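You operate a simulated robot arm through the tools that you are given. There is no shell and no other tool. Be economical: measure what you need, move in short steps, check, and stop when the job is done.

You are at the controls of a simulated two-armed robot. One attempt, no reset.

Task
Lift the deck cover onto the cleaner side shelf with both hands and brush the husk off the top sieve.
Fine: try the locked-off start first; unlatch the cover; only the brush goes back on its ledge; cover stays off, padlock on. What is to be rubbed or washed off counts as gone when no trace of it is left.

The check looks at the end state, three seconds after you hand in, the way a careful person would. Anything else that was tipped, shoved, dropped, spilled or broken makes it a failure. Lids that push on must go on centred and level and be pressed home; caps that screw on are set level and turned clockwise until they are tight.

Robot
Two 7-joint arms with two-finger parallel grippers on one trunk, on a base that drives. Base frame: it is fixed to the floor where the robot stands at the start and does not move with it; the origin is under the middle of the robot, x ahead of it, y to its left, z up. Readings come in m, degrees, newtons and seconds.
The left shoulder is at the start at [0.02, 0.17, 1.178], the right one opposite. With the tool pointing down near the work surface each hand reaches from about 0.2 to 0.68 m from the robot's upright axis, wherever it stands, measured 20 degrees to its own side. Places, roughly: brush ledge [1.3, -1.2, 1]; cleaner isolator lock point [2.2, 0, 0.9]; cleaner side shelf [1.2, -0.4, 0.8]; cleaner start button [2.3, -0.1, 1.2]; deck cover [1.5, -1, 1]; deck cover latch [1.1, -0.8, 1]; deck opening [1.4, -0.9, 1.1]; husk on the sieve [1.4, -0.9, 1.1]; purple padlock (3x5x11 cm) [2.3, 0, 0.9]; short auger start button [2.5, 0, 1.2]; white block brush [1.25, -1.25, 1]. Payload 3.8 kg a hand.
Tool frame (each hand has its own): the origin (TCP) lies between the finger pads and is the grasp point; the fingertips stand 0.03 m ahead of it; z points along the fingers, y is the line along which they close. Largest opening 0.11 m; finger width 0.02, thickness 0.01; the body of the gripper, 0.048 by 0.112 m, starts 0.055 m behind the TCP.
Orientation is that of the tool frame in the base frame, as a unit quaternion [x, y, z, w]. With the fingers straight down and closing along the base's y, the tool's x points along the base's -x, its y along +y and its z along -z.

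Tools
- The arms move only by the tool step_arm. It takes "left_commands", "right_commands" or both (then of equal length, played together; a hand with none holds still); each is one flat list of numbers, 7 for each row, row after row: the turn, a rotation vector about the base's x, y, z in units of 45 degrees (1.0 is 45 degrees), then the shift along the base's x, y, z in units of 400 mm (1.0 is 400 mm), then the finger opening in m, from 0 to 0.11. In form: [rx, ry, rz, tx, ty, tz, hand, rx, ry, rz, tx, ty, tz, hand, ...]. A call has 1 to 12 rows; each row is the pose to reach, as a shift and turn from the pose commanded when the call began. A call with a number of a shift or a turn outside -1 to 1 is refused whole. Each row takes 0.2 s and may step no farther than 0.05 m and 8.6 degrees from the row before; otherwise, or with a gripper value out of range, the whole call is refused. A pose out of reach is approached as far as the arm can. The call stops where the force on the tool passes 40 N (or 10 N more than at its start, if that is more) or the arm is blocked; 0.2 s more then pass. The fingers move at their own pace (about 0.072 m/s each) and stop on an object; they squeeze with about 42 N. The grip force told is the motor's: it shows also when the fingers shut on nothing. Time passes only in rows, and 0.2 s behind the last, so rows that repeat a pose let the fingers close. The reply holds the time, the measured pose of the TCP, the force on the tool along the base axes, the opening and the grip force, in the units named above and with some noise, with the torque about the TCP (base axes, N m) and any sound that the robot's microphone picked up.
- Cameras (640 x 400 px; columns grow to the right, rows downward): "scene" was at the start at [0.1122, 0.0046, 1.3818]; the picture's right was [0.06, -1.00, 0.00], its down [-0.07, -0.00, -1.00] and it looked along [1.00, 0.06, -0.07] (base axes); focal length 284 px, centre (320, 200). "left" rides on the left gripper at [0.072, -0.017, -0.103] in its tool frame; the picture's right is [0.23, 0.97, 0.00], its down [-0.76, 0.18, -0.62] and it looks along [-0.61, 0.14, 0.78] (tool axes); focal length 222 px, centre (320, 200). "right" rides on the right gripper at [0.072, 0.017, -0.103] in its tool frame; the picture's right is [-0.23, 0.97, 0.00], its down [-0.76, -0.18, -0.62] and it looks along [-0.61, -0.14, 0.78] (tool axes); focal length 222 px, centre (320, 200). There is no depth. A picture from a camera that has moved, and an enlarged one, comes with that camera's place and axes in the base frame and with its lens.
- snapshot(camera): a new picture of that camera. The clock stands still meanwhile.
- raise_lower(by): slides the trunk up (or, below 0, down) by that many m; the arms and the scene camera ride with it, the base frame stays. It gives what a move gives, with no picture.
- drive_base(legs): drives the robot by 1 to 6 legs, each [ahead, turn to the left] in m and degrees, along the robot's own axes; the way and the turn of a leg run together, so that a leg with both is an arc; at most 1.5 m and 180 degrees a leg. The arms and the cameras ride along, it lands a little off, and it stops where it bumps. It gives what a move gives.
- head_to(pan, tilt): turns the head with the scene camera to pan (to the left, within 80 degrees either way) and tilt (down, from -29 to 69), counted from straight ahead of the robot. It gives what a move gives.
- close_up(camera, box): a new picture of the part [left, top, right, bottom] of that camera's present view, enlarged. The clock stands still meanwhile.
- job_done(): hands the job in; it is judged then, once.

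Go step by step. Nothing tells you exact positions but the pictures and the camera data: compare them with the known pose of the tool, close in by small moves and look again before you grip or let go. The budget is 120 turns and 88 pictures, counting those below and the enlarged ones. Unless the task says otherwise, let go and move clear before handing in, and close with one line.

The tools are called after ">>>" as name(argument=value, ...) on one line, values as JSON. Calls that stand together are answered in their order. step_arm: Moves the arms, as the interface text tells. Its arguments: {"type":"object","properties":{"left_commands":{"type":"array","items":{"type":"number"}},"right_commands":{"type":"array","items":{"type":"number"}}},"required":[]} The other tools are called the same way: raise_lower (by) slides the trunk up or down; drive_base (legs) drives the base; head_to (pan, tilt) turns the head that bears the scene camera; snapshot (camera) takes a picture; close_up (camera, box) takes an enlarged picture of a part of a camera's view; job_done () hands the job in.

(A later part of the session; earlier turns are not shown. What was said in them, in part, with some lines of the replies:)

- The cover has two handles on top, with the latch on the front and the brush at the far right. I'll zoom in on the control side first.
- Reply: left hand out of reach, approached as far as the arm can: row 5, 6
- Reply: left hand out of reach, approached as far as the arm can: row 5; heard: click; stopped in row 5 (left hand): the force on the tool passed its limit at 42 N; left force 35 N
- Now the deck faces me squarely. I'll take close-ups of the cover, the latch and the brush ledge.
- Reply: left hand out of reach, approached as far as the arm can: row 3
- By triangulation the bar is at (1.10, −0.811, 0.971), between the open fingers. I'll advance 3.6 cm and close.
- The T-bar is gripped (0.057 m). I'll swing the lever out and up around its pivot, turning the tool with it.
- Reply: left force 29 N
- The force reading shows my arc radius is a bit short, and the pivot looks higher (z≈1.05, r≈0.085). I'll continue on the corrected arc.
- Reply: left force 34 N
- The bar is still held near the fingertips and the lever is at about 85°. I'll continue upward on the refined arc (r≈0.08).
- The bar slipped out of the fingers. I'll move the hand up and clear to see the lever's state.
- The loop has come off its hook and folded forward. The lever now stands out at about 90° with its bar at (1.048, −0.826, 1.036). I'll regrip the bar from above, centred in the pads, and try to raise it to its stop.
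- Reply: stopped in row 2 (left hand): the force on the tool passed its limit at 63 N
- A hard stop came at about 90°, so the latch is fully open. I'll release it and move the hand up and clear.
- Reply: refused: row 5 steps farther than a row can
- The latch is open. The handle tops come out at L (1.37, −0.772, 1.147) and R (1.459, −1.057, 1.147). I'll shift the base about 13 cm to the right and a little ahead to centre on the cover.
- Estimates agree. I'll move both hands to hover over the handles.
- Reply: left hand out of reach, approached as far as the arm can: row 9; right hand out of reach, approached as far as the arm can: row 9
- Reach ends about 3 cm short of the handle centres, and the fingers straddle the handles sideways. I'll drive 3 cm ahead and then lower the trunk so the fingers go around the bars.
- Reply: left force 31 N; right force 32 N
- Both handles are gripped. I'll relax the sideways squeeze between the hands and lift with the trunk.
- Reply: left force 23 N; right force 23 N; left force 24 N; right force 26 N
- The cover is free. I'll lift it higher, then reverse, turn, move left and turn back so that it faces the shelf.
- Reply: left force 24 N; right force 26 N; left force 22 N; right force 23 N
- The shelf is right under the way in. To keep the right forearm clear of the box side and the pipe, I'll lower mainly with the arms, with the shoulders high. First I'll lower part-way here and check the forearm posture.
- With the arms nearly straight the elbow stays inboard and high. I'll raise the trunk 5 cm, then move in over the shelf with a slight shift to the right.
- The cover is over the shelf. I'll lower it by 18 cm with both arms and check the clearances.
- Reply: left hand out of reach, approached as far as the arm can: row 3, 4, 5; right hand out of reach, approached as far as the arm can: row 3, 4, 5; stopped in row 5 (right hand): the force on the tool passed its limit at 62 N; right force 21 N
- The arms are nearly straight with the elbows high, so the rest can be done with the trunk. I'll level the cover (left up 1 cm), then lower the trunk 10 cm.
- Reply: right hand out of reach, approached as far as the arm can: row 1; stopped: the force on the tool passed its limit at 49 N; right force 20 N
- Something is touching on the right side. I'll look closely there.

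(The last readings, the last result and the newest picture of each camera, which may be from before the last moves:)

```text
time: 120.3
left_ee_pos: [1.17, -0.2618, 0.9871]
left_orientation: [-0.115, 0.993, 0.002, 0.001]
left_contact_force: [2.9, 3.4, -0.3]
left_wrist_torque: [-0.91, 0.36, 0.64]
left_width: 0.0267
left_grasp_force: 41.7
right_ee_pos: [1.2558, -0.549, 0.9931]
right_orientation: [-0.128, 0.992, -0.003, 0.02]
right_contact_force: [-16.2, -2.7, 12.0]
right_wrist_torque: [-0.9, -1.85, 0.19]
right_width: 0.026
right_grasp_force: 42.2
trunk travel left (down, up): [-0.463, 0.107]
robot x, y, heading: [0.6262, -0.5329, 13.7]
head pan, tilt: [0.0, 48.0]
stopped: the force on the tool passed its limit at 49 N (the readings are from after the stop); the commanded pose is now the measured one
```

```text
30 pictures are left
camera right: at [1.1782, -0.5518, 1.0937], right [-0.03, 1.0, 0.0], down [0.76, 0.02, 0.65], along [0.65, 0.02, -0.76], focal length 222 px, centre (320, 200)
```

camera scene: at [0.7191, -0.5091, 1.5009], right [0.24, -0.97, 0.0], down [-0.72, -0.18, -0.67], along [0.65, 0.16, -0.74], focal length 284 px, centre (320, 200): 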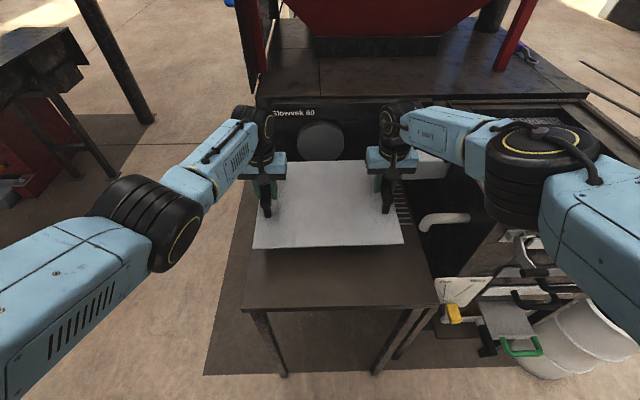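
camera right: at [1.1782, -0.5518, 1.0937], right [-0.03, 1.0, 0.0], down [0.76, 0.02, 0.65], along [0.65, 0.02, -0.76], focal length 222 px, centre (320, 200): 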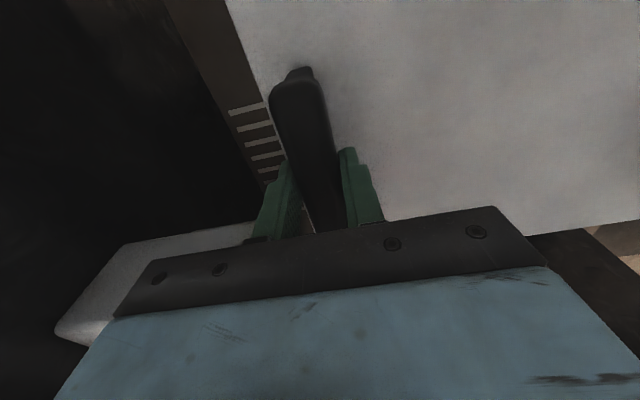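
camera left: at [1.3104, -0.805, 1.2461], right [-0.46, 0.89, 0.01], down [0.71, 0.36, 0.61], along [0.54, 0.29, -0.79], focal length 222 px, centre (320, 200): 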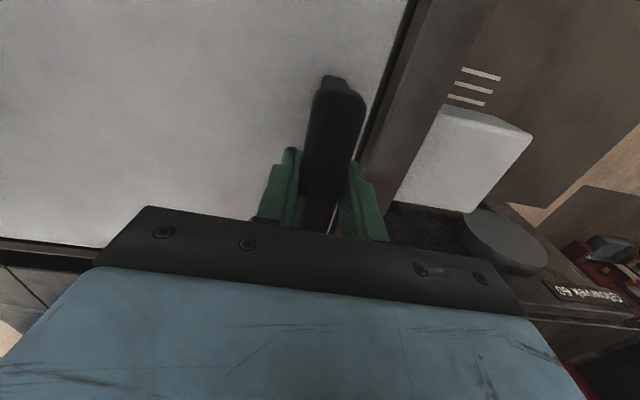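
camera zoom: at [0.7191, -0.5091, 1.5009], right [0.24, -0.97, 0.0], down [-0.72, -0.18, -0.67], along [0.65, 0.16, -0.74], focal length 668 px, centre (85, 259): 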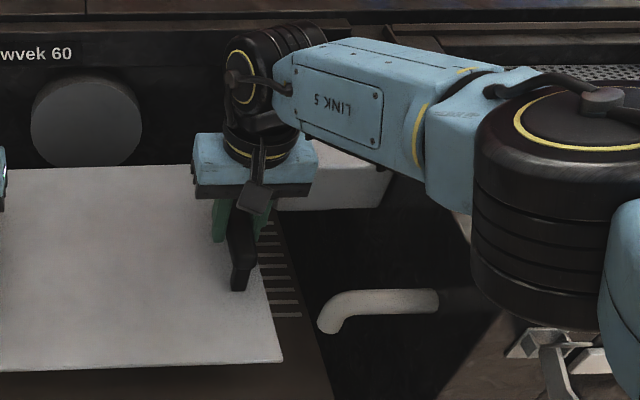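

The right elbow swung out over the deck corner. I'll raise up, back off, and come in again from farther left with about 10° less heading so the elbow clears the deck.

>>> raise_lower(by=0.1)

>>> drive_base(legs=[[-0.25, 0], [0, 76], [0.122, 0], [0, -86]])

>>> snapshot(camera="scene")

```text
time: 121.7
left_ee_pos: [1.1748, -0.2624, 1.086]
left_orientation: [-0.114, 0.994, 0.003, -0.001]
left_contact_force: [6.0, 2.4, -1.4]
left_wrist_torque: [-0.79, 0.0, 0.99]
left_width: 0.0268
left_grasp_force: 42.8
right_ee_pos: [1.2589, -0.5485, 1.0904]
right_orientation: [-0.128, 0.992, -0.003, 0.017]
right_contact_force: [-6.8, -2.6, -8.3]
right_wrist_torque: [-0.04, -0.13, 1.02]
right_width: 0.0259
right_grasp_force: 41.8
trunk travel left (down, up): [-0.563, 0.007]
robot x, y, heading: [0.6219, -0.5324, 14.0]
head pan, tilt: [0.0, 48.0]
```

```text
time: 131.3
left_ee_pos: [0.9543, -0.269, 1.0857]
left_orientation: [-0.052, 0.999, 0.002, 0.0]
left_contact_force: [5.4, 1.7, -2.8]
left_wrist_torque: [-0.65, -0.06, 0.91]
left_width: 0.0267
left_grasp_force: 42.0
right_ee_pos: [1.0057, -0.5641, 1.0906]
right_orientation: [-0.067, 0.998, -0.002, 0.018]
right_contact_force: [-5.5, -1.6, -7.7]
right_wrist_torque: [-0.13, 0.13, 0.86]
right_width: 0.0257
right_grasp_force: 42.0
trunk travel left (down, up): [-0.563, 0.007]
robot x, y, heading: [0.3768, -0.4704, 6.7]
head pan, tilt: [0.0, 48.0]
```

```text
29 pictures are left
camera scene: at [0.479, -0.4594, 1.6008], right [0.12, -0.99, 0.0], down [-0.74, -0.09, -0.67], along [0.66, 0.08, -0.74], focal length 284 px, centre (320, 200)
```

scene: 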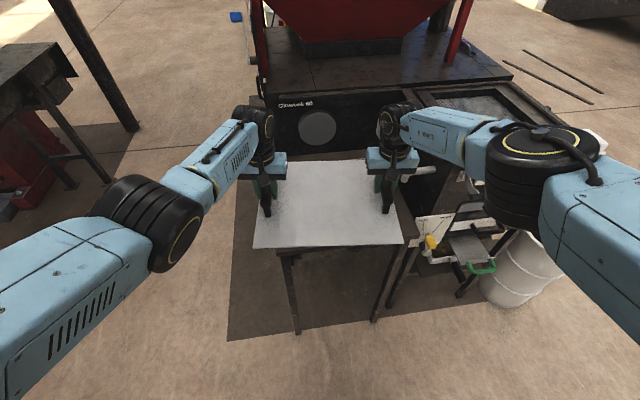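

>>> drive_base(legs=[[0, 5.3], [0.23, 0], [0, -11]])

>>> snapshot(camera="scene")

```text
time: 134.2
left_ee_pos: [1.1872, -0.2459, 1.0839]
left_orientation: [-0.03, 0.999, 0.009, -0.009]
left_contact_force: [4.3, 1.7, -2.3]
left_wrist_torque: [-0.78, 0.81, 0.72]
left_width: 0.0267
left_grasp_force: 41.9
right_ee_pos: [1.2221, -0.5438, 1.0877]
right_orientation: [-0.045, 0.999, 0.003, 0.02]
right_contact_force: [-5.1, 0.1, -6.3]
right_wrist_torque: [0.12, -0.72, 0.72]
right_width: 0.026
right_grasp_force: 41.7
trunk travel left (down, up): [-0.563, 0.007]
robot x, y, heading: [0.5993, -0.4211, 3.5]
head pan, tilt: [0.0, 48.0]
stopped in leg 3: the force on the tool passed its limit at 47 N (the readings are from after the stop); the commanded pose is now the measured one
```

```text
28 pictures are left
camera scene: at [0.7046, -0.4161, 1.6008], right [0.06, -1.0, 0.0], down [-0.74, -0.05, -0.67], along [0.67, 0.04, -0.74], focal length 284 px, centre (320, 200)
```

scene: 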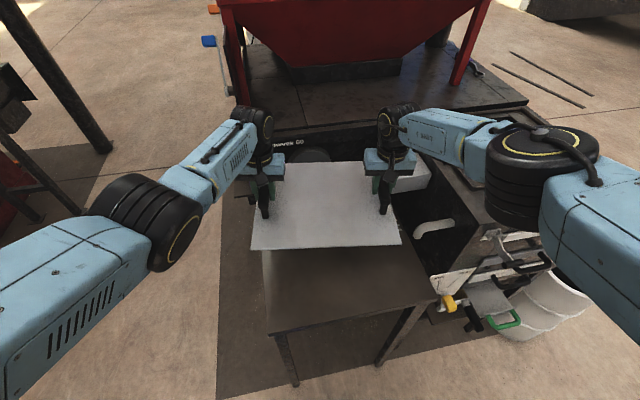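

The obstacle is the white box on the deck's side at about (1.30, −0.58, 1.0), which sits over the shelf's back-right part. The cover has to come down nearer to the front-left. I'll back off, shift right by reversing sideways, and realign to 14°.

>>> drive_base(legs=[[-0.2, 0], [0, 81.5], [-0.16, 0], [0, -71]])

>>> snapshot(camera="scene")

```text
time: 143.3
left_ee_pos: [0.9285, -0.2998, 1.0844]
left_orientation: [-0.13, 0.991, 0.01, -0.01]
left_contact_force: [5.5, 1.7, 0.2]
left_wrist_torque: [-0.83, -0.17, 0.95]
left_width: 0.0268
left_grasp_force: 42.0
right_ee_pos: [1.0265, -0.5835, 1.0886]
right_orientation: [-0.145, 0.989, 0.006, 0.021]
right_contact_force: [-5.9, -2.4, -8.6]
right_wrist_torque: [-0.36, -0.04, 0.91]
right_width: 0.0262
right_grasp_force: 41.9
trunk travel left (down, up): [-0.563, 0.007]
robot x, y, heading: [0.3899, -0.5905, 15.2]
head pan, tilt: [0.0, 48.0]
```

```text
27 pictures are left
camera scene: at [0.4907, -0.5646, 1.6008], right [0.26, -0.96, 0.0], down [-0.72, -0.2, -0.67], along [0.64, 0.18, -0.74], focal length 284 px, centre (320, 200)
```

scene: 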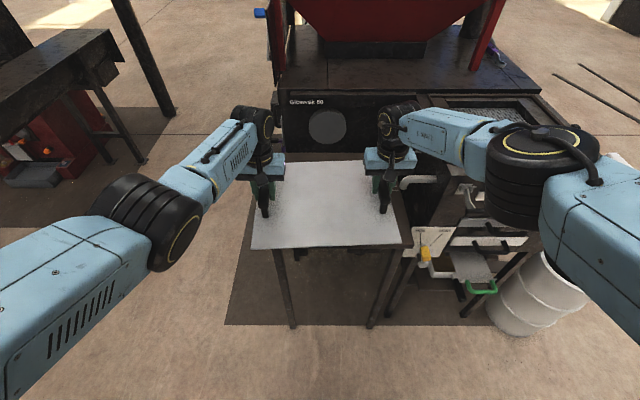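

>>> drive_base(legs=[[0, -3.5], [0.19, 0], [0, 2.7]])

>>> raise_lower(by=-0.12)

>>> close_up(camera="scene", box=[220, 100, 480, 340])

```text
time: 145.3
left_ee_pos: [1.1169, -0.2933, 1.0811]
left_orientation: [-0.099, 0.995, 0.012, -0.017]
left_contact_force: [-5.5, -1.0, -3.9]
left_wrist_torque: [-0.67, 0.14, -0.93]
left_width: 0.0295
left_grasp_force: 42.5
right_ee_pos: [1.1953, -0.5894, 1.0865]
right_orientation: [-0.11, 0.994, 0.001, 0.012]
right_contact_force: [-3.3, -1.0, -8.2]
right_wrist_torque: [0.43, 0.75, -0.94]
right_width: 0.0294
right_grasp_force: 41.9
trunk travel left (down, up): [-0.563, 0.007]
robot x, y, heading: [0.5695, -0.5527, 11.8]
head pan, tilt: [0.0, 48.0]
stopped in leg 2: the force on the tool passed its limit at 58 N (the readings are from after the stop); the commanded pose is now the measured one
```

```text
time: 146.8
left_ee_pos: [1.1181, -0.2923, 0.9633]
left_orientation: [-0.099, 0.995, 0.013, -0.014]
left_contact_force: [-6.9, -1.5, -2.0]
left_wrist_torque: [-1.12, -0.35, -0.94]
left_width: 0.0294
left_grasp_force: 41.7
right_ee_pos: [1.1967, -0.5895, 0.9673]
right_orientation: [-0.111, 0.994, 0.001, 0.015]
right_contact_force: [6.9, 2.4, -6.6]
right_wrist_torque: [0.22, -0.1, -1.15]
right_width: 0.0297
right_grasp_force: 41.7
trunk travel left (down, up): [-0.443, 0.127]
robot x, y, heading: [0.5691, -0.5533, 11.8]
head pan, tilt: [0.0, 48.0]
```

```text
1.67 times, centred on (350, 220) of scene
camera zoom: at [0.6668, -0.5335, 1.4809], right [0.2, -0.98, 0.0], down [-0.73, -0.15, -0.67], along [0.65, 0.14, -0.74], focal length 474 px, centre (270, 167)
```

zoom: 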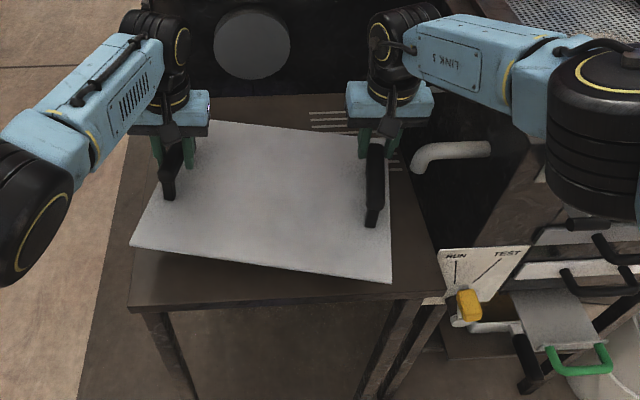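

Touching the white box turned the cover about 10° clockwise in the grip, but it is still held and now below that level. I'll turn it back with the hands, then trim the base.

>>> step_arm(left_commands=[0, 0, 0.078, -0.022, -0.0074, 0, 0.005, 0, 0, 0.156, -0.0445, -0.0148, 0, 0.005], right_commands=[0, 0, 0.078, 0.022, 0.0074, 0, 0.005, 0, 0, 0.156, 0.0445, 0.0148, 0, 0.005])

>>> drive_base(legs=[[0, 3], [0.03, 0]])

>>> close_up(camera="scene", box=[220, 100, 480, 340])

```text
time: 147.4
left_ee_pos: [1.1021, -0.302, 0.9657]
left_orientation: [-0.159, 0.987, 0.009, -0.012]
left_contact_force: [-3.6, -12.2, 7.0]
left_wrist_torque: [-1.57, -1.04, -1.07]
left_width: 0.0315
left_grasp_force: 41.3
right_ee_pos: [1.2099, -0.5889, 0.9929]
right_orientation: [-0.173, 0.985, 0.004, 0.014]
right_contact_force: [3.8, 12.5, -14.8]
right_wrist_torque: [-1.13, -0.41, -1.21]
right_width: 0.0316
right_grasp_force: 41.9
right hand out of reach, approached as far as the arm can: row 1, 2
trunk travel left (down, up): [-0.443, 0.127]
robot x, y, heading: [0.5697, -0.5529, 11.8]
head pan, tilt: [0.0, 48.0]
```

```text
time: 148.8
left_ee_pos: [1.1175, -0.2692, 0.9641]
left_orientation: [-0.18, 0.983, 0.005, -0.017]
left_contact_force: [-5.2, -1.7, 2.3]
left_wrist_torque: [-1.01, -0.52, -0.9]
left_width: 0.031
left_grasp_force: 42.1
right_ee_pos: [1.243, -0.5494, 0.9921]
right_orientation: [-0.192, 0.981, 0.002, 0.012]
right_contact_force: [4.4, 1.4, -11.4]
right_wrist_torque: [-0.74, -0.7, -0.84]
right_width: 0.0309
right_grasp_force: 41.9
trunk travel left (down, up): [-0.443, 0.127]
robot x, y, heading: [0.597, -0.5455, 14.7]
head pan, tilt: [0.0, 48.0]
stopped in leg 2: the force on the tool passed its limit at 53 N (the readings are from after the stop); the commanded pose is now the measured one
```

```text
1.67 times, centred on (350, 220) of scene
camera zoom: at [0.696, -0.5205, 1.4808], right [0.25, -0.97, 0.0], down [-0.72, -0.19, -0.67], along [0.65, 0.17, -0.74], focal length 474 px, centre (270, 167)
```

zoom: 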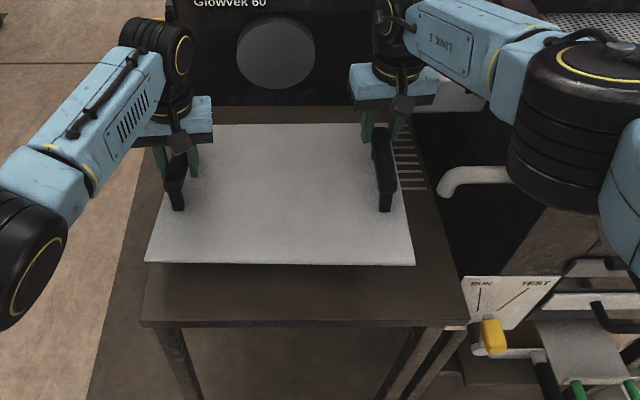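

The cover is now aligned and fully over the shelf. I'll level it, ease it slightly away from the white box, and lower the trunk.

>>> step_arm(left_commands=[0, 0, 0, -0.012, 0.007, 0.035, 0.005, 0, 0, 0, -0.024, 0.014, 0.065, 0.005], right_commands=[0, 0, 0, -0.012, 0.007, 0, 0.005, 0, 0, 0, -0.024, 0.014, 0, 0.005])

>>> raise_lower(by=-0.06)

>>> close_up(camera="scene", box=[220, 100, 480, 340])

```text
time: 149.4
left_ee_pos: [1.1066, -0.2633, 0.9889]
left_orientation: [-0.182, 0.983, 0.007, -0.018]
left_contact_force: [-7.2, -0.7, -6.8]
left_wrist_torque: [0.19, -0.21, -0.89]
left_width: 0.0292
left_grasp_force: 42.2
right_ee_pos: [1.232, -0.542, 0.9945]
right_orientation: [-0.192, 0.981, 0.004, 0.012]
right_contact_force: [5.7, 0.6, -1.7]
right_wrist_torque: [0.59, 0.26, -1.08]
right_width: 0.0296
right_grasp_force: 42.2
trunk travel left (down, up): [-0.443, 0.127]
robot x, y, heading: [0.601, -0.5449, 14.9]
head pan, tilt: [0.0, 48.0]
```

```text
time: 150.4
left_ee_pos: [1.1072, -0.2626, 0.9305]
left_orientation: [-0.182, 0.983, 0.006, -0.017]
left_contact_force: [-7.2, -1.1, -7.8]
left_wrist_torque: [0.19, 0.96, -1.16]
left_width: 0.0292
left_grasp_force: 41.9
right_ee_pos: [1.2318, -0.5427, 0.9339]
right_orientation: [-0.193, 0.981, 0.003, 0.012]
right_contact_force: [8.4, 1.4, -1.3]
right_wrist_torque: [0.77, -0.77, -1.3]
right_width: 0.0296
right_grasp_force: 42.4
trunk travel left (down, up): [-0.383, 0.187]
robot x, y, heading: [0.5989, -0.5461, 14.5]
head pan, tilt: [0.0, 48.0]
```

```text
1.67 times, centred on (350, 220) of scene
camera zoom: at [0.6962, -0.5206, 1.4209], right [0.25, -0.97, 0.0], down [-0.72, -0.19, -0.67], along [0.65, 0.17, -0.74], focal length 474 px, centre (270, 167)
```

zoom: 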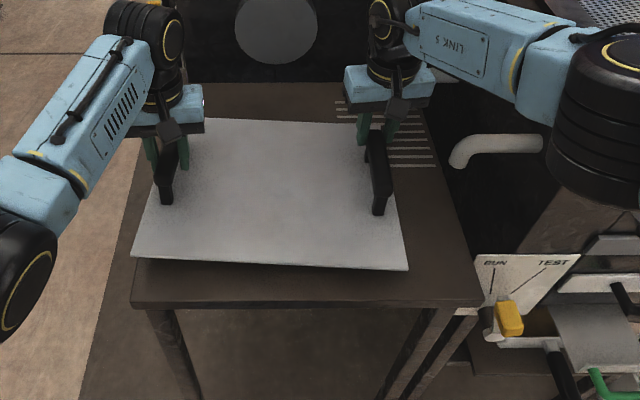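

>>> step_arm(left_commands=[0, 0, 0, 0.013, -0.028, 0, 0.005, 0, 0, 0, 0.013, -0.028, 0, 0.005], right_commands=[0, 0, 0, 0.013, -0.028, 0, 0.005, 0, 0, 0, 0.013, -0.028, 0, 0.005])

>>> raise_lower(by=-0.05)

>>> raise_lower(by=-0.02)

>>> close_up(camera="scene", box=[220, 100, 480, 340])

```text
time: 151.0
left_ee_pos: [1.1135, -0.275, 0.9298]
left_orientation: [-0.182, 0.983, 0.006, -0.017]
left_contact_force: [-10.6, 1.0, -6.2]
left_wrist_torque: [-0.03, 1.09, -1.33]
left_width: 0.0293
left_grasp_force: 42.0
right_ee_pos: [1.2383, -0.5557, 0.9334]
right_orientation: [-0.192, 0.981, 0.002, 0.013]
right_contact_force: [10.3, 0.8, -3.1]
right_wrist_torque: [0.55, -1.12, -1.33]
right_width: 0.0297
right_grasp_force: 42.1
trunk travel left (down, up): [-0.383, 0.187]
robot x, y, heading: [0.5988, -0.5428, 14.5]
head pan, tilt: [0.0, 48.0]
```

```text
time: 151.7
left_ee_pos: [1.1137, -0.2744, 0.9019]
left_orientation: [-0.18, 0.984, 0.005, -0.012]
left_contact_force: [-5.1, 1.5, 11.1]
left_wrist_torque: [-0.43, -0.24, -0.8]
left_width: 0.0291
left_grasp_force: 41.7
right_ee_pos: [1.2403, -0.5545, 0.911]
right_orientation: [-0.191, 0.981, 0.004, 0.016]
right_contact_force: [1.1, -0.6, 15.6]
right_wrist_torque: [-0.45, 0.57, -0.52]
right_width: 0.0293
right_grasp_force: 42.3
trunk travel left (down, up): [-0.348, 0.222]
robot x, y, heading: [0.5975, -0.543, 14.6]
head pan, tilt: [0.0, 48.0]
stopped: the force on the tool passed its limit at 69 N (the readings are from after the stop); the commanded pose is now the measured one
```

```text
time: 152.1
left_ee_pos: [1.1172, -0.2734, 0.9005]
left_orientation: [-0.18, 0.984, 0.004, -0.006]
left_contact_force: [-4.0, 2.0, 12.6]
left_wrist_torque: [-0.43, -0.1, -0.94]
left_width: 0.0293
left_grasp_force: 41.9
right_ee_pos: [1.2447, -0.5555, 0.9103]
right_orientation: [-0.189, 0.982, 0.006, 0.023]
right_contact_force: [2.9, 0.8, 14.2]
right_wrist_torque: [-0.63, 0.6, -0.6]
right_width: 0.0294
right_grasp_force: 41.6
trunk travel left (down, up): [-0.342, 0.228]
robot x, y, heading: [0.5988, -0.5472, 14.5]
head pan, tilt: [0.0, 48.0]
stopped: the force on the tool passed its limit at 50 N (the readings are from after the stop); the commanded pose is now the measured one
```

```text
1.67 times, centred on (350, 220) of scene
camera zoom: at [0.6931, -0.5211, 1.3791], right [0.25, -0.97, 0.0], down [-0.72, -0.19, -0.67], along [0.65, 0.17, -0.74], focal length 474 px, centre (270, 167)
```

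zoom: 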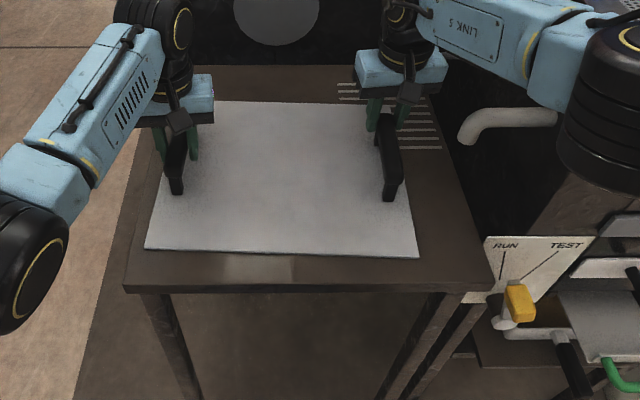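

The cover rests flat on the shelf, well inside its edges. I'll open both hands and lift off straight up with the trunk.

>>> step_arm(left_commands=[0, 0, 0, 0, 0, 0.005, 0.045, 0, 0, 0, 0, 0, 0.005, 0.06, 0, 0, 0, 0, 0, 0.005, 0.06], right_commands=[0, 0, 0, 0, 0, 0.005, 0.045, 0, 0, 0, 0, 0, 0.005, 0.06, 0, 0, 0, 0, 0, 0.005, 0.06])

>>> raise_lower(by=0.2)

>>> snapshot(camera="scene")

```text
time: 152.9
left_ee_pos: [1.1185, -0.2726, 0.8985]
left_orientation: [-0.182, 0.983, 0.005, -0.008]
left_contact_force: [-0.1, -0.7, 0.2]
left_wrist_torque: [0.03, 0.0, 0.0]
left_width: 0.0603
left_grasp_force: 0.0
right_ee_pos: [1.2437, -0.5522, 0.9092]
right_orientation: [-0.19, 0.982, 0.006, 0.018]
right_contact_force: [-0.4, 0.1, 0.5]
right_wrist_torque: [0.01, -0.02, 0.01]
right_width: 0.06
right_grasp_force: 0.0
trunk travel left (down, up): [-0.342, 0.228]
robot x, y, heading: [0.6021, -0.5434, 14.6]
head pan, tilt: [0.0, 48.0]
```

```text
time: 155.1
left_ee_pos: [1.1176, -0.2731, 1.0991]
left_orientation: [-0.181, 0.983, 0.005, -0.008]
left_contact_force: [-0.2, 0.3, -0.6]
left_wrist_torque: [0.02, 0.0, 0.04]
left_width: 0.0599
left_grasp_force: 0.0
right_ee_pos: [1.2442, -0.5537, 1.1095]
right_orientation: [-0.19, 0.982, 0.006, 0.018]
right_contact_force: [0.7, -0.7, 0.0]
right_wrist_torque: [-0.01, -0.01, 0.03]
right_width: 0.0598
right_grasp_force: 0.1
trunk travel left (down, up): [-0.542, 0.028]
robot x, y, heading: [0.6004, -0.5449, 14.6]
head pan, tilt: [0.0, 48.0]
```

```text
22 pictures are left
camera scene: at [0.6957, -0.5207, 1.5791], right [0.25, -0.97, 0.0], down [-0.72, -0.19, -0.67], along [0.65, 0.17, -0.74], focal length 284 px, centre (320, 200)
```

scene: 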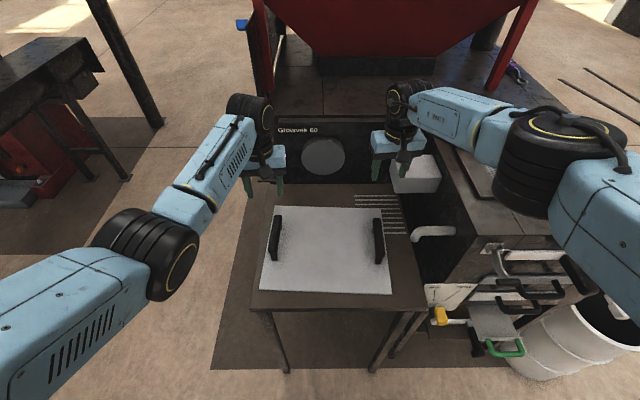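

The cover now sits on the shelf. I'll retract the hands and drive back round to the deck to look at the sieve and the brush.

>>> step_arm(left_commands=[0, 0, -0.03, -0.097, -0.025, 0.05, 0.06, 0, 0, -0.06, -0.194, -0.05, 0.1, 0.06, 0, 0, -0.09, -0.291, -0.075, 0.15, 0.06, 0, 0, -0.12, -0.388, -0.1, 0.2, 0.06, 0, 0, -0.156, -0.485, -0.125, 0.25, 0.06], right_commands=[0, 0, -0.03, -0.097, -0.025, 0.05, 0.08, 0, 0, -0.06, -0.194, -0.05, 0.1, 0.08, 0, 0, -0.09, -0.291, -0.075, 0.15, 0.08, 0, 0, -0.12, -0.388, -0.1, 0.2, 0.08, 0, 0, -0.156, -0.485, -0.125, 0.25, 0.08])

>>> drive_base(legs=[[-0.3, 0], [0, -84], [0.565, 0], [0, 84], [0.29, 0]])

>>> snapshot(camera="scene")

```text
time: 156.3
left_ee_pos: [0.9235, -0.3265, 1.2016]
left_orientation: [-0.121, 0.993, 0.006, -0.009]
left_contact_force: [-0.7, -0.6, -0.7]
left_wrist_torque: [-0.01, -0.02, 0.0]
left_width: 0.0601
left_grasp_force: 0.0
right_ee_pos: [1.0477, -0.6038, 1.2088]
right_orientation: [-0.129, 0.991, 0.005, 0.021]
right_contact_force: [0.3, -0.2, -0.8]
right_wrist_torque: [0.03, -0.01, 0.02]
right_width: 0.0798
right_grasp_force: 0.1
trunk travel left (down, up): [-0.542, 0.028]
robot x, y, heading: [0.5989, -0.5472, 14.5]
head pan, tilt: [0.0, 48.0]
```

```text
time: 169.9
left_ee_pos: [1.1189, -0.8315, 1.2005]
left_orientation: [-0.138, 0.99, 0.005, -0.007]
left_contact_force: [-0.4, -0.1, -0.1]
left_wrist_torque: [-0.01, 0.02, 0.02]
left_width: 0.06
left_grasp_force: 0.0
right_ee_pos: [1.2516, -1.1046, 1.2085]
right_orientation: [-0.147, 0.989, 0.005, 0.019]
right_contact_force: [-0.7, 0.9, -1.0]
right_wrist_torque: [0.01, 0.01, 0.01]
right_width: 0.08
right_grasp_force: 0.0
trunk travel left (down, up): [-0.542, 0.028]
robot x, y, heading: [0.7956, -1.0628, 16.9]
head pan, tilt: [0.0, 48.0]
```

```text
21 pictures are left
camera scene: at [0.8947, -1.0343, 1.5792], right [0.29, -0.96, 0.0], down [-0.71, -0.21, -0.67], along [0.64, 0.19, -0.74], focal length 284 px, centre (320, 200)
```

scene: 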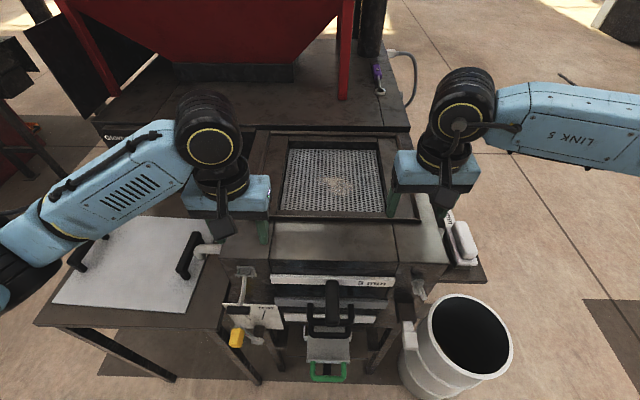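

>>> close_up(camera="scene", box=[270, 130, 400, 225])

>>> close_up(camera="scene", box=[420, 200, 500, 280])

```text
4.21 times, centred on (335, 178) of scene
camera zoom: at [0.8947, -1.0343, 1.5792], right [0.29, -0.96, 0.0], down [-0.71, -0.21, -0.67], along [0.64, 0.19, -0.74], focal length 1196 px, centre (257, 295)
```

zoom: 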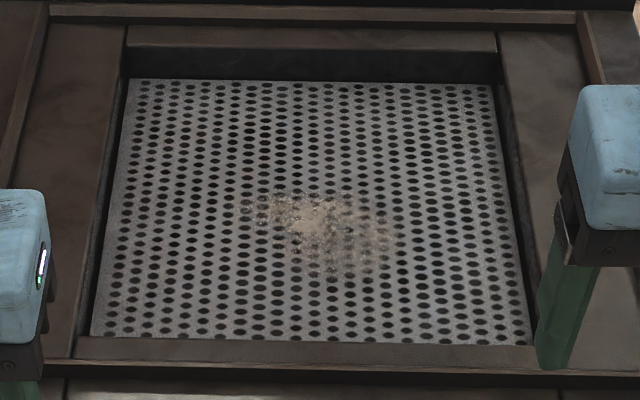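

```text
5.00 times, centred on (460, 240) of scene
camera zoom: at [0.8947, -1.0343, 1.5792], right [0.29, -0.96, 0.0], down [-0.71, -0.21, -0.67], along [0.64, 0.19, -0.74], focal length 1420 px, centre (-380, 0)
```

zoom: 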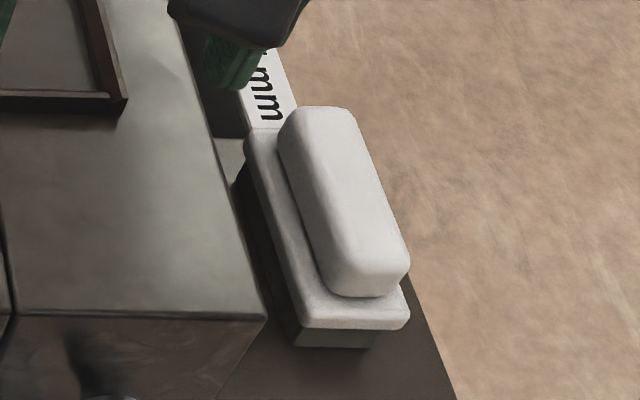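

The husk patch is about 10×9 cm around (1.412, −0.921). The brush is a white handle block on a plate, at about (1.316, −1.234, 1.07). I'll hover the right hand over the brush.

>>> step_arm(right_commands=[0, 0, -0.022, 0.04, -0.081, -0.018, 0.08, 0, 0, -0.044, 0.08, -0.162, -0.036, 0.08, 0, 0, -0.066, 0.12, -0.243, -0.054, 0.08, 0, 0, -0.088, 0.16, -0.324, -0.072, 0.08])

>>> snapshot(camera="right")

```text
time: 170.9
left_ee_pos: [1.1173, -0.832, 1.2001]
left_orientation: [-0.137, 0.991, 0.006, -0.007]
left_contact_force: [-0.2, 0.3, 0.1]
left_wrist_torque: [0.09, 0.05, -0.01]
left_width: 0.0602
left_grasp_force: 0.0
right_ee_pos: [1.3143, -1.2343, 1.1782]
right_orientation: [-0.113, 0.993, 0.005, 0.02]
right_contact_force: [0.1, 0.6, 0.4]
right_wrist_torque: [0.01, -0.03, 0.0]
right_width: 0.0802
right_grasp_force: 0.0
trunk travel left (down, up): [-0.542, 0.028]
robot x, y, heading: [0.7966, -1.0588, 16.8]
head pan, tilt: [0.0, 48.0]
```

```text
18 pictures are left
camera right: at [1.2366, -1.2372, 1.2791], right [0.0, 1.0, 0.01], down [0.76, -0.01, 0.65], along [0.65, 0.01, -0.76], focal length 222 px, centre (320, 200)
```

right: 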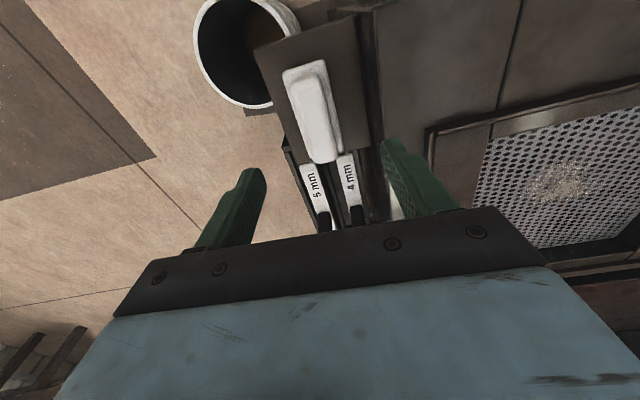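

The brush is centred under the hand. I'll descend onto the handle block.

>>> step_arm(right_commands=[0, 0, 0.033, 0.004, -0.006, -0.09, 0.06, 0, 0, 0.067, 0.0075, -0.0125, -0.18, 0.06, 0, 0, 0.067, 0.0075, -0.0125, -0.215, 0.06, 0, 0, 0.067, 0.0075, -0.0125, -0.24, 0.06])

>>> snapshot(camera="right")

>>> close_up(camera="scene", box=[400, 170, 520, 280])

```text
time: 171.9
left_ee_pos: [1.1188, -0.8326, 1.1998]
left_orientation: [-0.137, 0.99, 0.006, -0.008]
left_contact_force: [0.0, -0.1, 0.1]
left_wrist_torque: [-0.02, 0.0, 0.0]
left_width: 0.0601
left_grasp_force: 0.0
right_ee_pos: [1.3177, -1.2406, 1.084]
right_orientation: [-0.14, 0.99, 0.004, 0.019]
right_contact_force: [0.3, -0.3, -0.7]
right_wrist_torque: [-0.02, -0.02, -0.01]
right_width: 0.0601
right_grasp_force: 0.1
trunk travel left (down, up): [-0.542, 0.028]
robot x, y, heading: [0.7984, -1.0653, 16.8]
head pan, tilt: [0.0, 48.0]
```

```text
17 pictures are left
camera right: at [1.2407, -1.2463, 1.1834], right [-0.05, 1.0, 0.01], down [0.76, 0.03, 0.65], along [0.65, 0.04, -0.76], focal length 222 px, centre (320, 200)
```

right: 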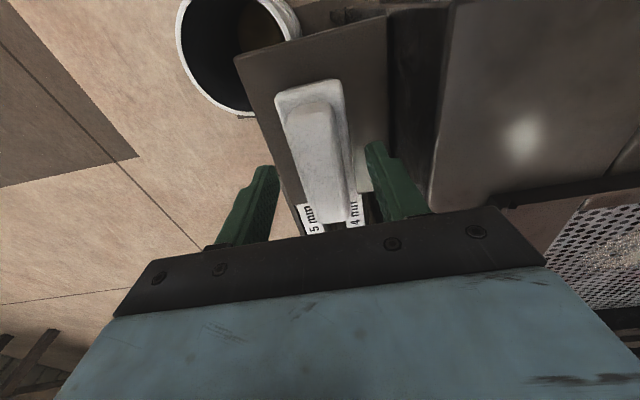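

```text
3.64 times, centred on (460, 225) of scene
camera zoom: at [0.8946, -1.0346, 1.5792], right [0.29, -0.96, 0.0], down [-0.71, -0.21, -0.67], along [0.64, 0.19, -0.74], focal length 1033 px, centre (-189, 109)
```

zoom: 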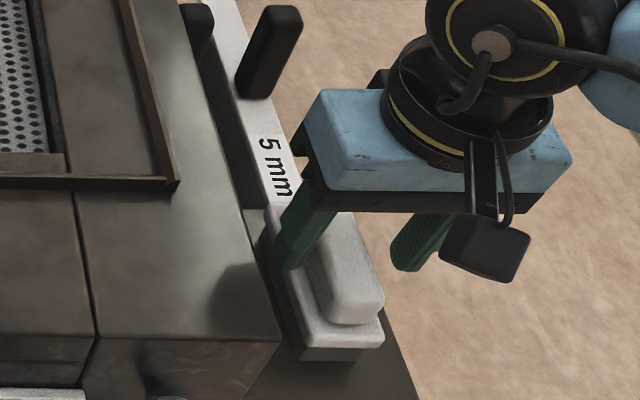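

>>> step_arm(right_commands=[0, 0, 0, 0, 0, -0.025, 0.06, 0, 0, 0, 0, 0, -0.05, 0.06, 0, 0, 0, 0, 0, -0.065, 0.06, 0, 0, 0, 0, 0, -0.065, 0.03, 0, 0, 0, 0, 0, -0.065, 0.015, 0, 0, 0, 0, 0, -0.065, 0.015])

>>> snapshot(camera="right")

```text
time: 173.3
left_ee_pos: [1.1186, -0.8316, 1.1995]
left_orientation: [-0.139, 0.99, 0.006, -0.008]
left_contact_force: [-0.2, -0.5, 0.4]
left_wrist_torque: [-0.01, -0.03, -0.02]
left_width: 0.06
left_grasp_force: 0.1
right_ee_pos: [1.3169, -1.2408, 1.0576]
right_orientation: [-0.139, 0.99, 0.004, 0.019]
right_contact_force: [0.1, 0.3, -0.1]
right_wrist_torque: [0.04, 0.04, -0.03]
right_width: 0.0445
right_grasp_force: 42.1
trunk travel left (down, up): [-0.542, 0.028]
robot x, y, heading: [0.8001, -1.0614, 16.7]
head pan, tilt: [0.0, 48.0]
```

```text
15 pictures are left
camera right: at [1.2396, -1.2463, 1.1576], right [-0.05, 1.0, 0.01], down [0.76, 0.03, 0.65], along [0.65, 0.04, -0.76], focal length 222 px, centre (320, 200)
```

right: 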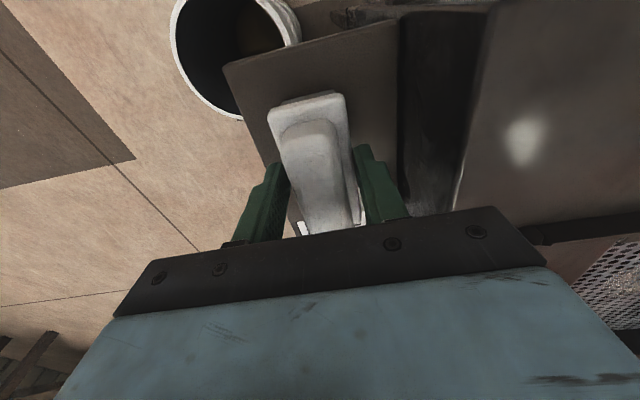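

The brush is held. Husk and sieve triangulate to (1.407, −0.921, 1.055). I'll lift the brush, carry it over the right-hand side of the patch, then lower.

>>> step_arm(right_commands=[0, 0, 0, 0, 0, 0.119, 0.015, 0, 0, 0, 0, 0, 0.238, 0.015, 0, 0, 0, 0, 0, 0.356, 0.015, 0, 0, 0, 0.0475, 0.099, 0.356, 0.015, 0, 0, 0, 0.095, 0.198, 0.356, 0.015, 0, 0, 0, 0.1425, 0.297, 0.356, 0.015, 0, 0, 0, 0.19, 0.396, 0.356, 0.015, 0, 0, 0, 0.2375, 0.495, 0.356, 0.015, 0, 0, 0, 0.285, 0.595, 0.356, 0.015])

>>> raise_lower(by=-0.06)

>>> close_up(camera="scene", box=[260, 90, 460, 230])

```text
time: 175.3
left_ee_pos: [1.1174, -0.8288, 1.1999]
left_orientation: [-0.138, 0.99, 0.004, -0.009]
left_contact_force: [0.5, 0.0, -0.5]
left_wrist_torque: [-0.07, -0.01, -0.02]
left_width: 0.06
left_grasp_force: 0.1
right_ee_pos: [1.4311, -0.999, 1.1988]
right_orientation: [-0.14, 0.99, 0.004, 0.019]
right_contact_force: [0.4, -0.7, -0.7]
right_wrist_torque: [-0.01, 0.03, 0.01]
right_width: 0.0446
right_grasp_force: 42.0
trunk travel left (down, up): [-0.542, 0.028]
robot x, y, heading: [0.7964, -1.062, 16.4]
head pan, tilt: [0.0, 48.0]
```

```text
time: 176.3
left_ee_pos: [1.1179, -0.8304, 1.1406]
left_orientation: [-0.137, 0.991, 0.006, -0.008]
left_contact_force: [0.6, 0.5, -0.3]
left_wrist_torque: [0.0, -0.01, 0.0]
left_width: 0.0598
left_grasp_force: 0.1
right_ee_pos: [1.4309, -1.0032, 1.1386]
right_orientation: [-0.139, 0.99, 0.005, 0.02]
right_contact_force: [0.2, 0.5, -1.2]
right_wrist_torque: [-0.02, 0.01, 0.0]
right_width: 0.0442
right_grasp_force: 41.7
trunk travel left (down, up): [-0.482, 0.088]
robot x, y, heading: [0.8002, -1.0625, 16.5]
head pan, tilt: [0.0, 48.0]
```

```text
2.86 times, centred on (360, 160) of scene
camera zoom: at [0.8943, -1.0342, 1.5192], right [0.29, -0.96, 0.0], down [-0.71, -0.21, -0.67], along [0.64, 0.19, -0.74], focal length 812 px, centre (206, 314)
```

zoom: 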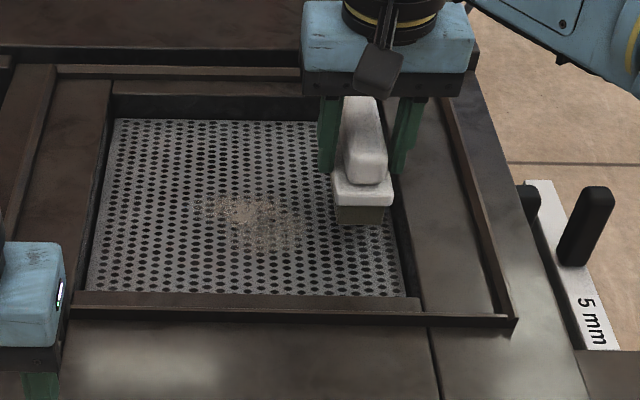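

>>> step_arm(right_commands=[0, 0, 0, -0.014, 0.05, 0, 0.015, 0, 0, 0, -0.014, 0.05, -0.025, 0.015, 0, 0, 0, -0.014, 0.05, -0.04, 0.015, 0, 0, 0, -0.014, 0.05, -0.05, 0.015, 0, 0, 0, -0.014, 0.05, -0.055, 0.015])

```text
time: 177.5
left_ee_pos: [1.1185, -0.8318, 1.1405]
left_orientation: [-0.138, 0.99, 0.006, -0.008]
left_contact_force: [0.0, 0.1, 0.7]
left_wrist_torque: [0.01, -0.02, 0.01]
left_width: 0.0601
left_grasp_force: 0.1
right_ee_pos: [1.4263, -0.9819, 1.1151]
right_orientation: [-0.14, 0.99, 0.005, 0.02]
right_contact_force: [0.9, -0.5, -1.4]
right_wrist_torque: [-0.01, 0.04, -0.01]
right_width: 0.0439
right_grasp_force: 41.5
trunk travel left (down, up): [-0.482, 0.088]
robot x, y, heading: [0.8, -1.0628, 16.9]
head pan, tilt: [0.0, 48.0]
```

>>> step_arm(right_commands=[0, 0, 0, 0, 0, -0.01, 0.015, 0, 0, 0, 0, 0, -0.02, 0.015, 0, 0, 0, 0, 0, -0.03, 0.015])

>>> close_up(camera="scene", box=[290, 100, 430, 210])

```text
time: 178.3
left_ee_pos: [1.1163, -0.8321, 1.1415]
left_orientation: [-0.138, 0.99, 0.006, -0.007]
left_contact_force: [-0.6, -0.3, 0.6]
left_wrist_torque: [0.01, -0.01, 0.02]
left_width: 0.0598
left_grasp_force: 0.0
right_ee_pos: [1.4248, -0.9824, 1.1112]
right_orientation: [-0.139, 0.99, 0.006, 0.024]
right_contact_force: [2.5, -2.2, 32.5]
right_wrist_torque: [-0.21, 0.23, -0.04]
right_width: 0.0444
right_grasp_force: 42.6
trunk travel left (down, up): [-0.482, 0.088]
robot x, y, heading: [0.7966, -1.0633, 16.7]
head pan, tilt: [0.0, 48.0]
```

```text
3.64 times, centred on (360, 155) of scene
camera zoom: at [0.8916, -1.0354, 1.5198], right [0.29, -0.96, 0.0], down [-0.71, -0.21, -0.67], along [0.64, 0.19, -0.74], focal length 1033 px, centre (174, 364)
```

zoom: 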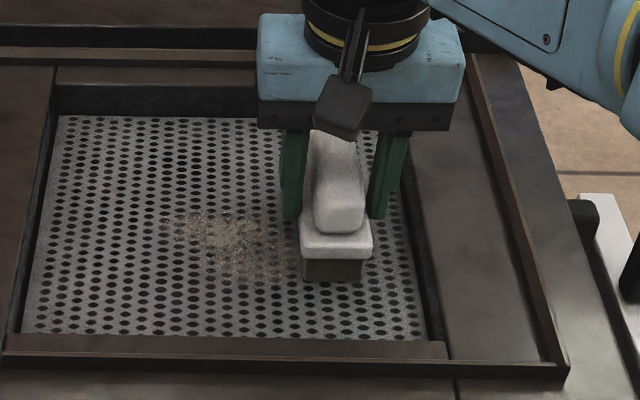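

Contact with the sieve is at z≈1.11. I'll ease to a light pressure and sweep across the patch to the left, then back with a slight offset.

>>> step_arm(right_commands=[0, 0, 0, -0.0169, 0.0602, 0.0125, 0.015, 0, 0, 0, -0.0338, 0.1204, 0.0125, 0.015, 0, 0, 0, -0.0507, 0.1806, 0.0125, 0.015, 0, 0, 0, -0.0676, 0.2408, 0.0125, 0.015, 0, 0, 0, -0.0845, 0.301, 0.0125, 0.015, 0, 0, 0, -0.1014, 0.3612, 0.0125, 0.015, 0, 0, 0, -0.1614, 0.3432, 0.0125, 0.015, 0, 0, 0, -0.141, 0.271, 0.0125, 0.015, 0, 0, 0, -0.1206, 0.1988, 0.0125, 0.015, 0, 0, 0, -0.1002, 0.1266, 0.0125, 0.015, 0, 0, 0, -0.0798, 0.0544, 0.0125, 0.015, 0, 0, 0, -0.0594, -0.0178, 0.0125, 0.015])

>>> close_up(camera="scene", box=[270, 100, 430, 220])

```text
time: 180.9
left_ee_pos: [1.1182, -0.8328, 1.1403]
left_orientation: [-0.138, 0.99, 0.006, -0.007]
left_contact_force: [1.1, -1.0, -0.1]
left_wrist_torque: [-0.04, -0.01, 0.03]
left_width: 0.06
left_grasp_force: 0.2
right_ee_pos: [1.4004, -0.9898, 1.1101]
right_orientation: [-0.139, 0.99, 0.004, 0.019]
right_contact_force: [1.7, 0.4, 1.3]
right_wrist_torque: [0.02, -0.17, 0.03]
right_width: 0.0439
right_grasp_force: 42.3
right hand out of reach, approached as far as the arm can: row 2, 3, 4, 5, 6, 7, 8
trunk travel left (down, up): [-0.482, 0.088]
robot x, y, heading: [0.7996, -1.0622, 16.8]
head pan, tilt: [0.0, 48.0]
```

```text
3.33 times, centred on (350, 160) of scene
camera zoom: at [0.8946, -1.0354, 1.5192], right [0.29, -0.96, 0.0], down [-0.71, -0.21, -0.67], along [0.64, 0.19, -0.74], focal length 947 px, centre (220, 333)
```

zoom: 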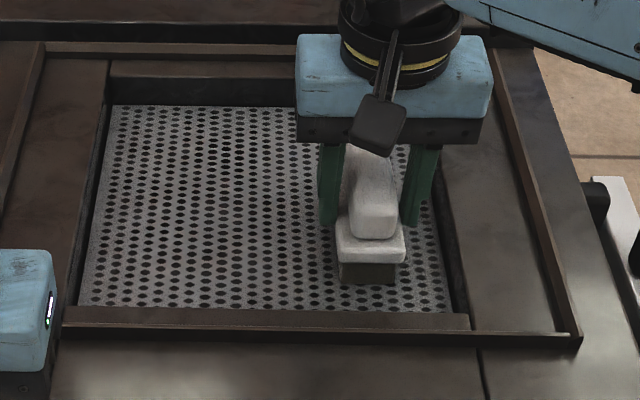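

The patch looks brushed away. I'll lift the brush off to the side and inspect the whole sieve closely.

>>> step_arm(right_commands=[0, 0, 0, 0, 0, 0.1, 0.015, 0, 0, 0, 0, 0, 0.2, 0.015, 0, 0, 0, -0.03, -0.1, 0.22, 0.015, 0, 0, 0, -0.06, -0.2, 0.22, 0.015, 0, 0, 0, -0.09, -0.3, 0.22, 0.015, 0, 0, 0, -0.12, -0.4, 0.22, 0.015])

>>> close_up(camera="scene", box=[285, 120, 390, 190])

```text
time: 182.3
left_ee_pos: [1.1178, -0.8339, 1.1416]
left_orientation: [-0.138, 0.99, 0.007, -0.008]
left_contact_force: [0.2, 0.5, -1.2]
left_wrist_torque: [0.01, 0.01, -0.03]
left_width: 0.0601
left_grasp_force: 0.2
right_ee_pos: [1.3543, -1.1501, 1.1979]
right_orientation: [-0.138, 0.99, 0.006, 0.019]
right_contact_force: [0.9, -0.2, -0.9]
right_wrist_torque: [0.03, 0.0, -0.01]
right_width: 0.0441
right_grasp_force: 42.2
trunk travel left (down, up): [-0.482, 0.088]
robot x, y, heading: [0.804, -1.0648, 16.6]
head pan, tilt: [0.0, 48.0]
```

```text
5.71 times, centred on (338, 155) of scene
camera zoom: at [0.8939, -1.0364, 1.5193], right [0.29, -0.96, 0.0], down [-0.71, -0.21, -0.67], along [0.64, 0.19, -0.74], focal length 1623 px, centre (220, 457)
```

zoom: 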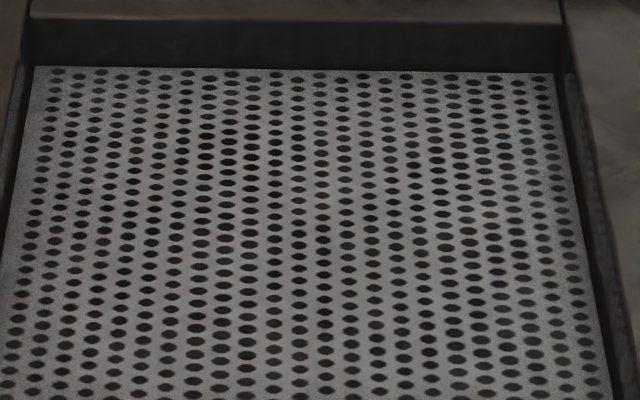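

The sieve is clean. I'll take the brush back to its place on the ledge.

>>> step_arm(right_commands=[0, 0, 0, -0.031, -0.076, 0, 0.015, 0, 0, 0, -0.062, -0.152, 0, 0.015, 0, 0, 0, -0.0935, -0.227, 0, 0.015, 0, 0, 0, -0.0935, -0.227, -0.1, 0.015, 0, 0, 0, -0.0935, -0.227, -0.2, 0.015, 0, 0, 0, -0.0935, -0.227, -0.28, 0.015, 0, 0, 0, -0.0935, -0.227, -0.32, 0.015, 0, 0, 0, -0.0935, -0.227, -0.34, 0.015])

>>> close_up(camera="scene", box=[270, 110, 510, 270])

```text
time: 184.1
left_ee_pos: [1.1185, -0.8314, 1.1409]
left_orientation: [-0.137, 0.99, 0.006, -0.007]
left_contact_force: [0.3, -0.1, -0.4]
left_wrist_torque: [-0.02, -0.03, 0.02]
left_width: 0.0601
left_grasp_force: 0.2
right_ee_pos: [1.3171, -1.2409, 1.0611]
right_orientation: [-0.139, 0.99, 0.004, 0.019]
right_contact_force: [-0.4, 0.0, -0.8]
right_wrist_torque: [0.0, 0.06, 0.04]
right_width: 0.044
right_grasp_force: 42.2
trunk travel left (down, up): [-0.482, 0.088]
robot x, y, heading: [0.7989, -1.0598, 16.7]
head pan, tilt: [0.0, 48.0]
```

```text
2.50 times, centred on (390, 190) of scene
camera zoom: at [0.8946, -1.0345, 1.5192], right [0.29, -0.96, 0.0], down [-0.71, -0.21, -0.67], along [0.64, 0.19, -0.74], focal length 710 px, centre (145, 225)
```

zoom: 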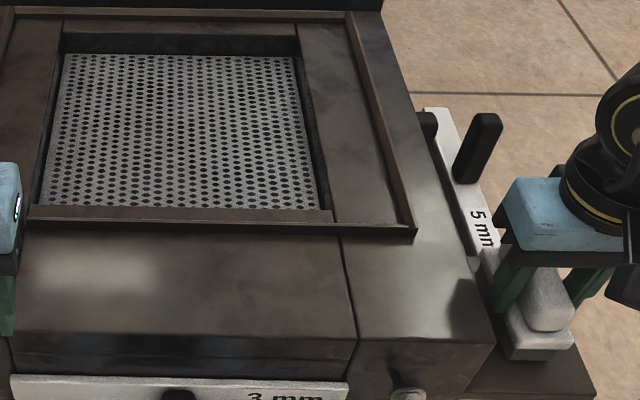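

The whole sieve is clean. I'll set the brush down the last few millimetres, open the hand and lift away.

>>> step_arm(right_commands=[0, 0, 0, 0, 0, -0.005, 0.015, 0, 0, 0, 0, 0, -0.01, 0.015])

>>> step_arm(right_commands=[0, 0, 0, 0, 0, 0, 0.055, 0, 0, 0, 0, 0, 0, 0.07, 0, 0, 0, 0, 0, 0, 0.07, 0, 0, 0, 0, 0, 0.06, 0.07, 0, 0, 0, 0, 0, 0.15, 0.07, 0, 0, 0, 0, 0, 0.26, 0.07, 0, 0, 0, -0.1, 0, 0.3, 0.07, 0, 0, 0, -0.2, 0, 0.34, 0.07])

>>> close_up(camera="scene", box=[270, 110, 510, 270])

```text
time: 184.7
left_ee_pos: [1.1184, -0.8313, 1.1401]
left_orientation: [-0.137, 0.99, 0.006, -0.008]
left_contact_force: [-0.5, -0.3, 0.4]
left_wrist_torque: [-0.01, 0.03, -0.02]
left_width: 0.0601
left_grasp_force: 0.1
right_ee_pos: [1.3168, -1.2396, 1.0579]
right_orientation: [-0.14, 0.99, 0.005, 0.02]
right_contact_force: [0.0, -0.4, -1.1]
right_wrist_torque: [0.0, -0.02, 0.01]
right_width: 0.044
right_grasp_force: 42.1
trunk travel left (down, up): [-0.482, 0.088]
robot x, y, heading: [0.7976, -1.0622, 16.6]
head pan, tilt: [0.0, 48.0]
```

```text
time: 186.5
left_ee_pos: [1.118, -0.8318, 1.1407]
left_orientation: [-0.138, 0.99, 0.005, -0.009]
left_contact_force: [-1.1, 0.3, -0.3]
left_wrist_torque: [-0.03, 0.0, 0.0]
left_width: 0.0602
left_grasp_force: 0.2
right_ee_pos: [1.2341, -1.2369, 1.1937]
right_orientation: [-0.138, 0.99, 0.005, 0.02]
right_contact_force: [-0.2, 0.0, 0.6]
right_wrist_torque: [-0.01, 0.02, 0.0]
right_width: 0.0698
right_grasp_force: 0.1
trunk travel left (down, up): [-0.482, 0.088]
robot x, y, heading: [0.8002, -1.0605, 16.5]
head pan, tilt: [0.0, 48.0]
```

```text
2.50 times, centred on (390, 190) of scene
camera zoom: at [0.8938, -1.0342, 1.5192], right [0.29, -0.96, 0.0], down [-0.71, -0.21, -0.67], along [0.64, 0.19, -0.74], focal length 710 px, centre (145, 225)
```

zoom: 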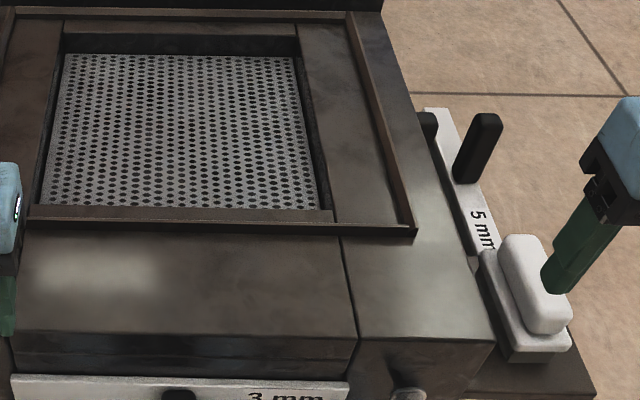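

The brush is back on its ledge. I'll back the robot off and take a last overall look.

>>> raise_lower(by=0.06)

>>> drive_base(legs=[[-0.45, 0]])

>>> head_to(pan=5, tilt=35)

>>> snapshot(camera="scene")

```text
time: 187.5
left_ee_pos: [1.1184, -0.8326, 1.1993]
left_orientation: [-0.136, 0.991, 0.006, -0.008]
left_contact_force: [-0.5, 0.2, -0.8]
left_wrist_torque: [0.0, 0.01, -0.03]
left_width: 0.0599
left_grasp_force: 0.0
right_ee_pos: [1.233, -1.2386, 1.2537]
right_orientation: [-0.14, 0.99, 0.005, 0.019]
right_contact_force: [1.0, 0.0, -0.1]
right_wrist_torque: [0.02, 0.0, 0.01]
right_width: 0.0699
right_grasp_force: 0.1
trunk travel left (down, up): [-0.542, 0.028]
robot x, y, heading: [0.7994, -1.0596, 16.4]
head pan, tilt: [0.0, 48.0]
```

```text
time: 190.3
left_ee_pos: [0.6852, -0.9603, 1.2004]
left_orientation: [-0.14, 0.99, 0.006, -0.008]
left_contact_force: [-0.9, 0.5, -0.4]
left_wrist_torque: [0.03, 0.0, 0.02]
left_width: 0.0599
left_grasp_force: 0.1
right_ee_pos: [0.8021, -1.366, 1.2532]
right_orientation: [-0.141, 0.99, 0.004, 0.018]
right_contact_force: [0.5, -0.1, 0.0]
right_wrist_torque: [0.0, -0.02, 0.04]
right_width: 0.0702
right_grasp_force: 0.1
trunk travel left (down, up): [-0.542, 0.028]
robot x, y, heading: [0.3683, -1.195, 17.0]
head pan, tilt: [0.0, 48.0]
```

```text
time: 191.0
left_ee_pos: [0.6854, -0.9603, 1.2003]
left_orientation: [-0.14, 0.99, 0.006, -0.008]
left_contact_force: [-0.8, -0.5, 0.1]
left_wrist_torque: [-0.01, 0.0, 0.0]
left_width: 0.06
left_grasp_force: 0.1
right_ee_pos: [0.8021, -1.3662, 1.2537]
right_orientation: [-0.141, 0.99, 0.005, 0.018]
right_contact_force: [-0.1, -0.1, -0.2]
right_wrist_torque: [-0.01, 0.02, 0.0]
right_width: 0.07
right_grasp_force: 0.1
trunk travel left (down, up): [-0.542, 0.028]
robot x, y, heading: [0.3679, -1.1962, 17.1]
head pan, tilt: [5.0, 35.0]
```

```text
8 pictures are left
camera scene: at [0.4688, -1.1549, 1.5981], right [0.37, -0.93, 0.0], down [-0.53, -0.21, -0.82], along [0.76, 0.31, -0.57], focal length 284 px, centre (320, 200)
```

scene: 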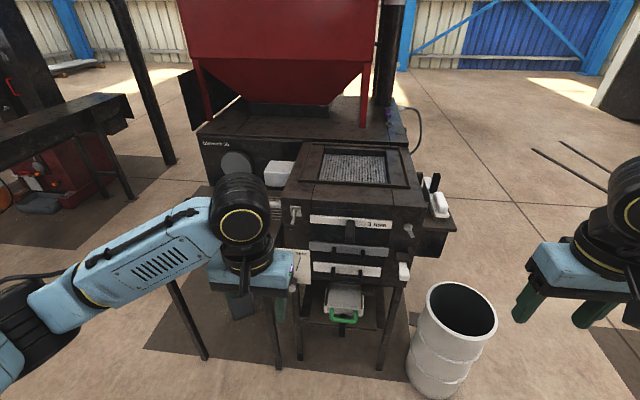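

Everything is in place: the sieve is clean, the brush is on its ledge, the latch is open and the white box has not moved. The cover, last seen lying flat on the shelf, is behind the left arm in this view. Handing in.

>>> job_done()

```text
The job is handed in.
```

The job is handed in. Pressing the locked-off start gave a click and nothing ran. I then unlatched the cover, lifted it onto the side shelf with both hands, brushed the husk off the sieve until no trace showed, and put the brush back on its ledge. While placing the cover I bumped the white box on the deck's side, which turned the cover in my grip. I straightened it before setting it down, and the box looked in place at the end. I never touched the padlock.
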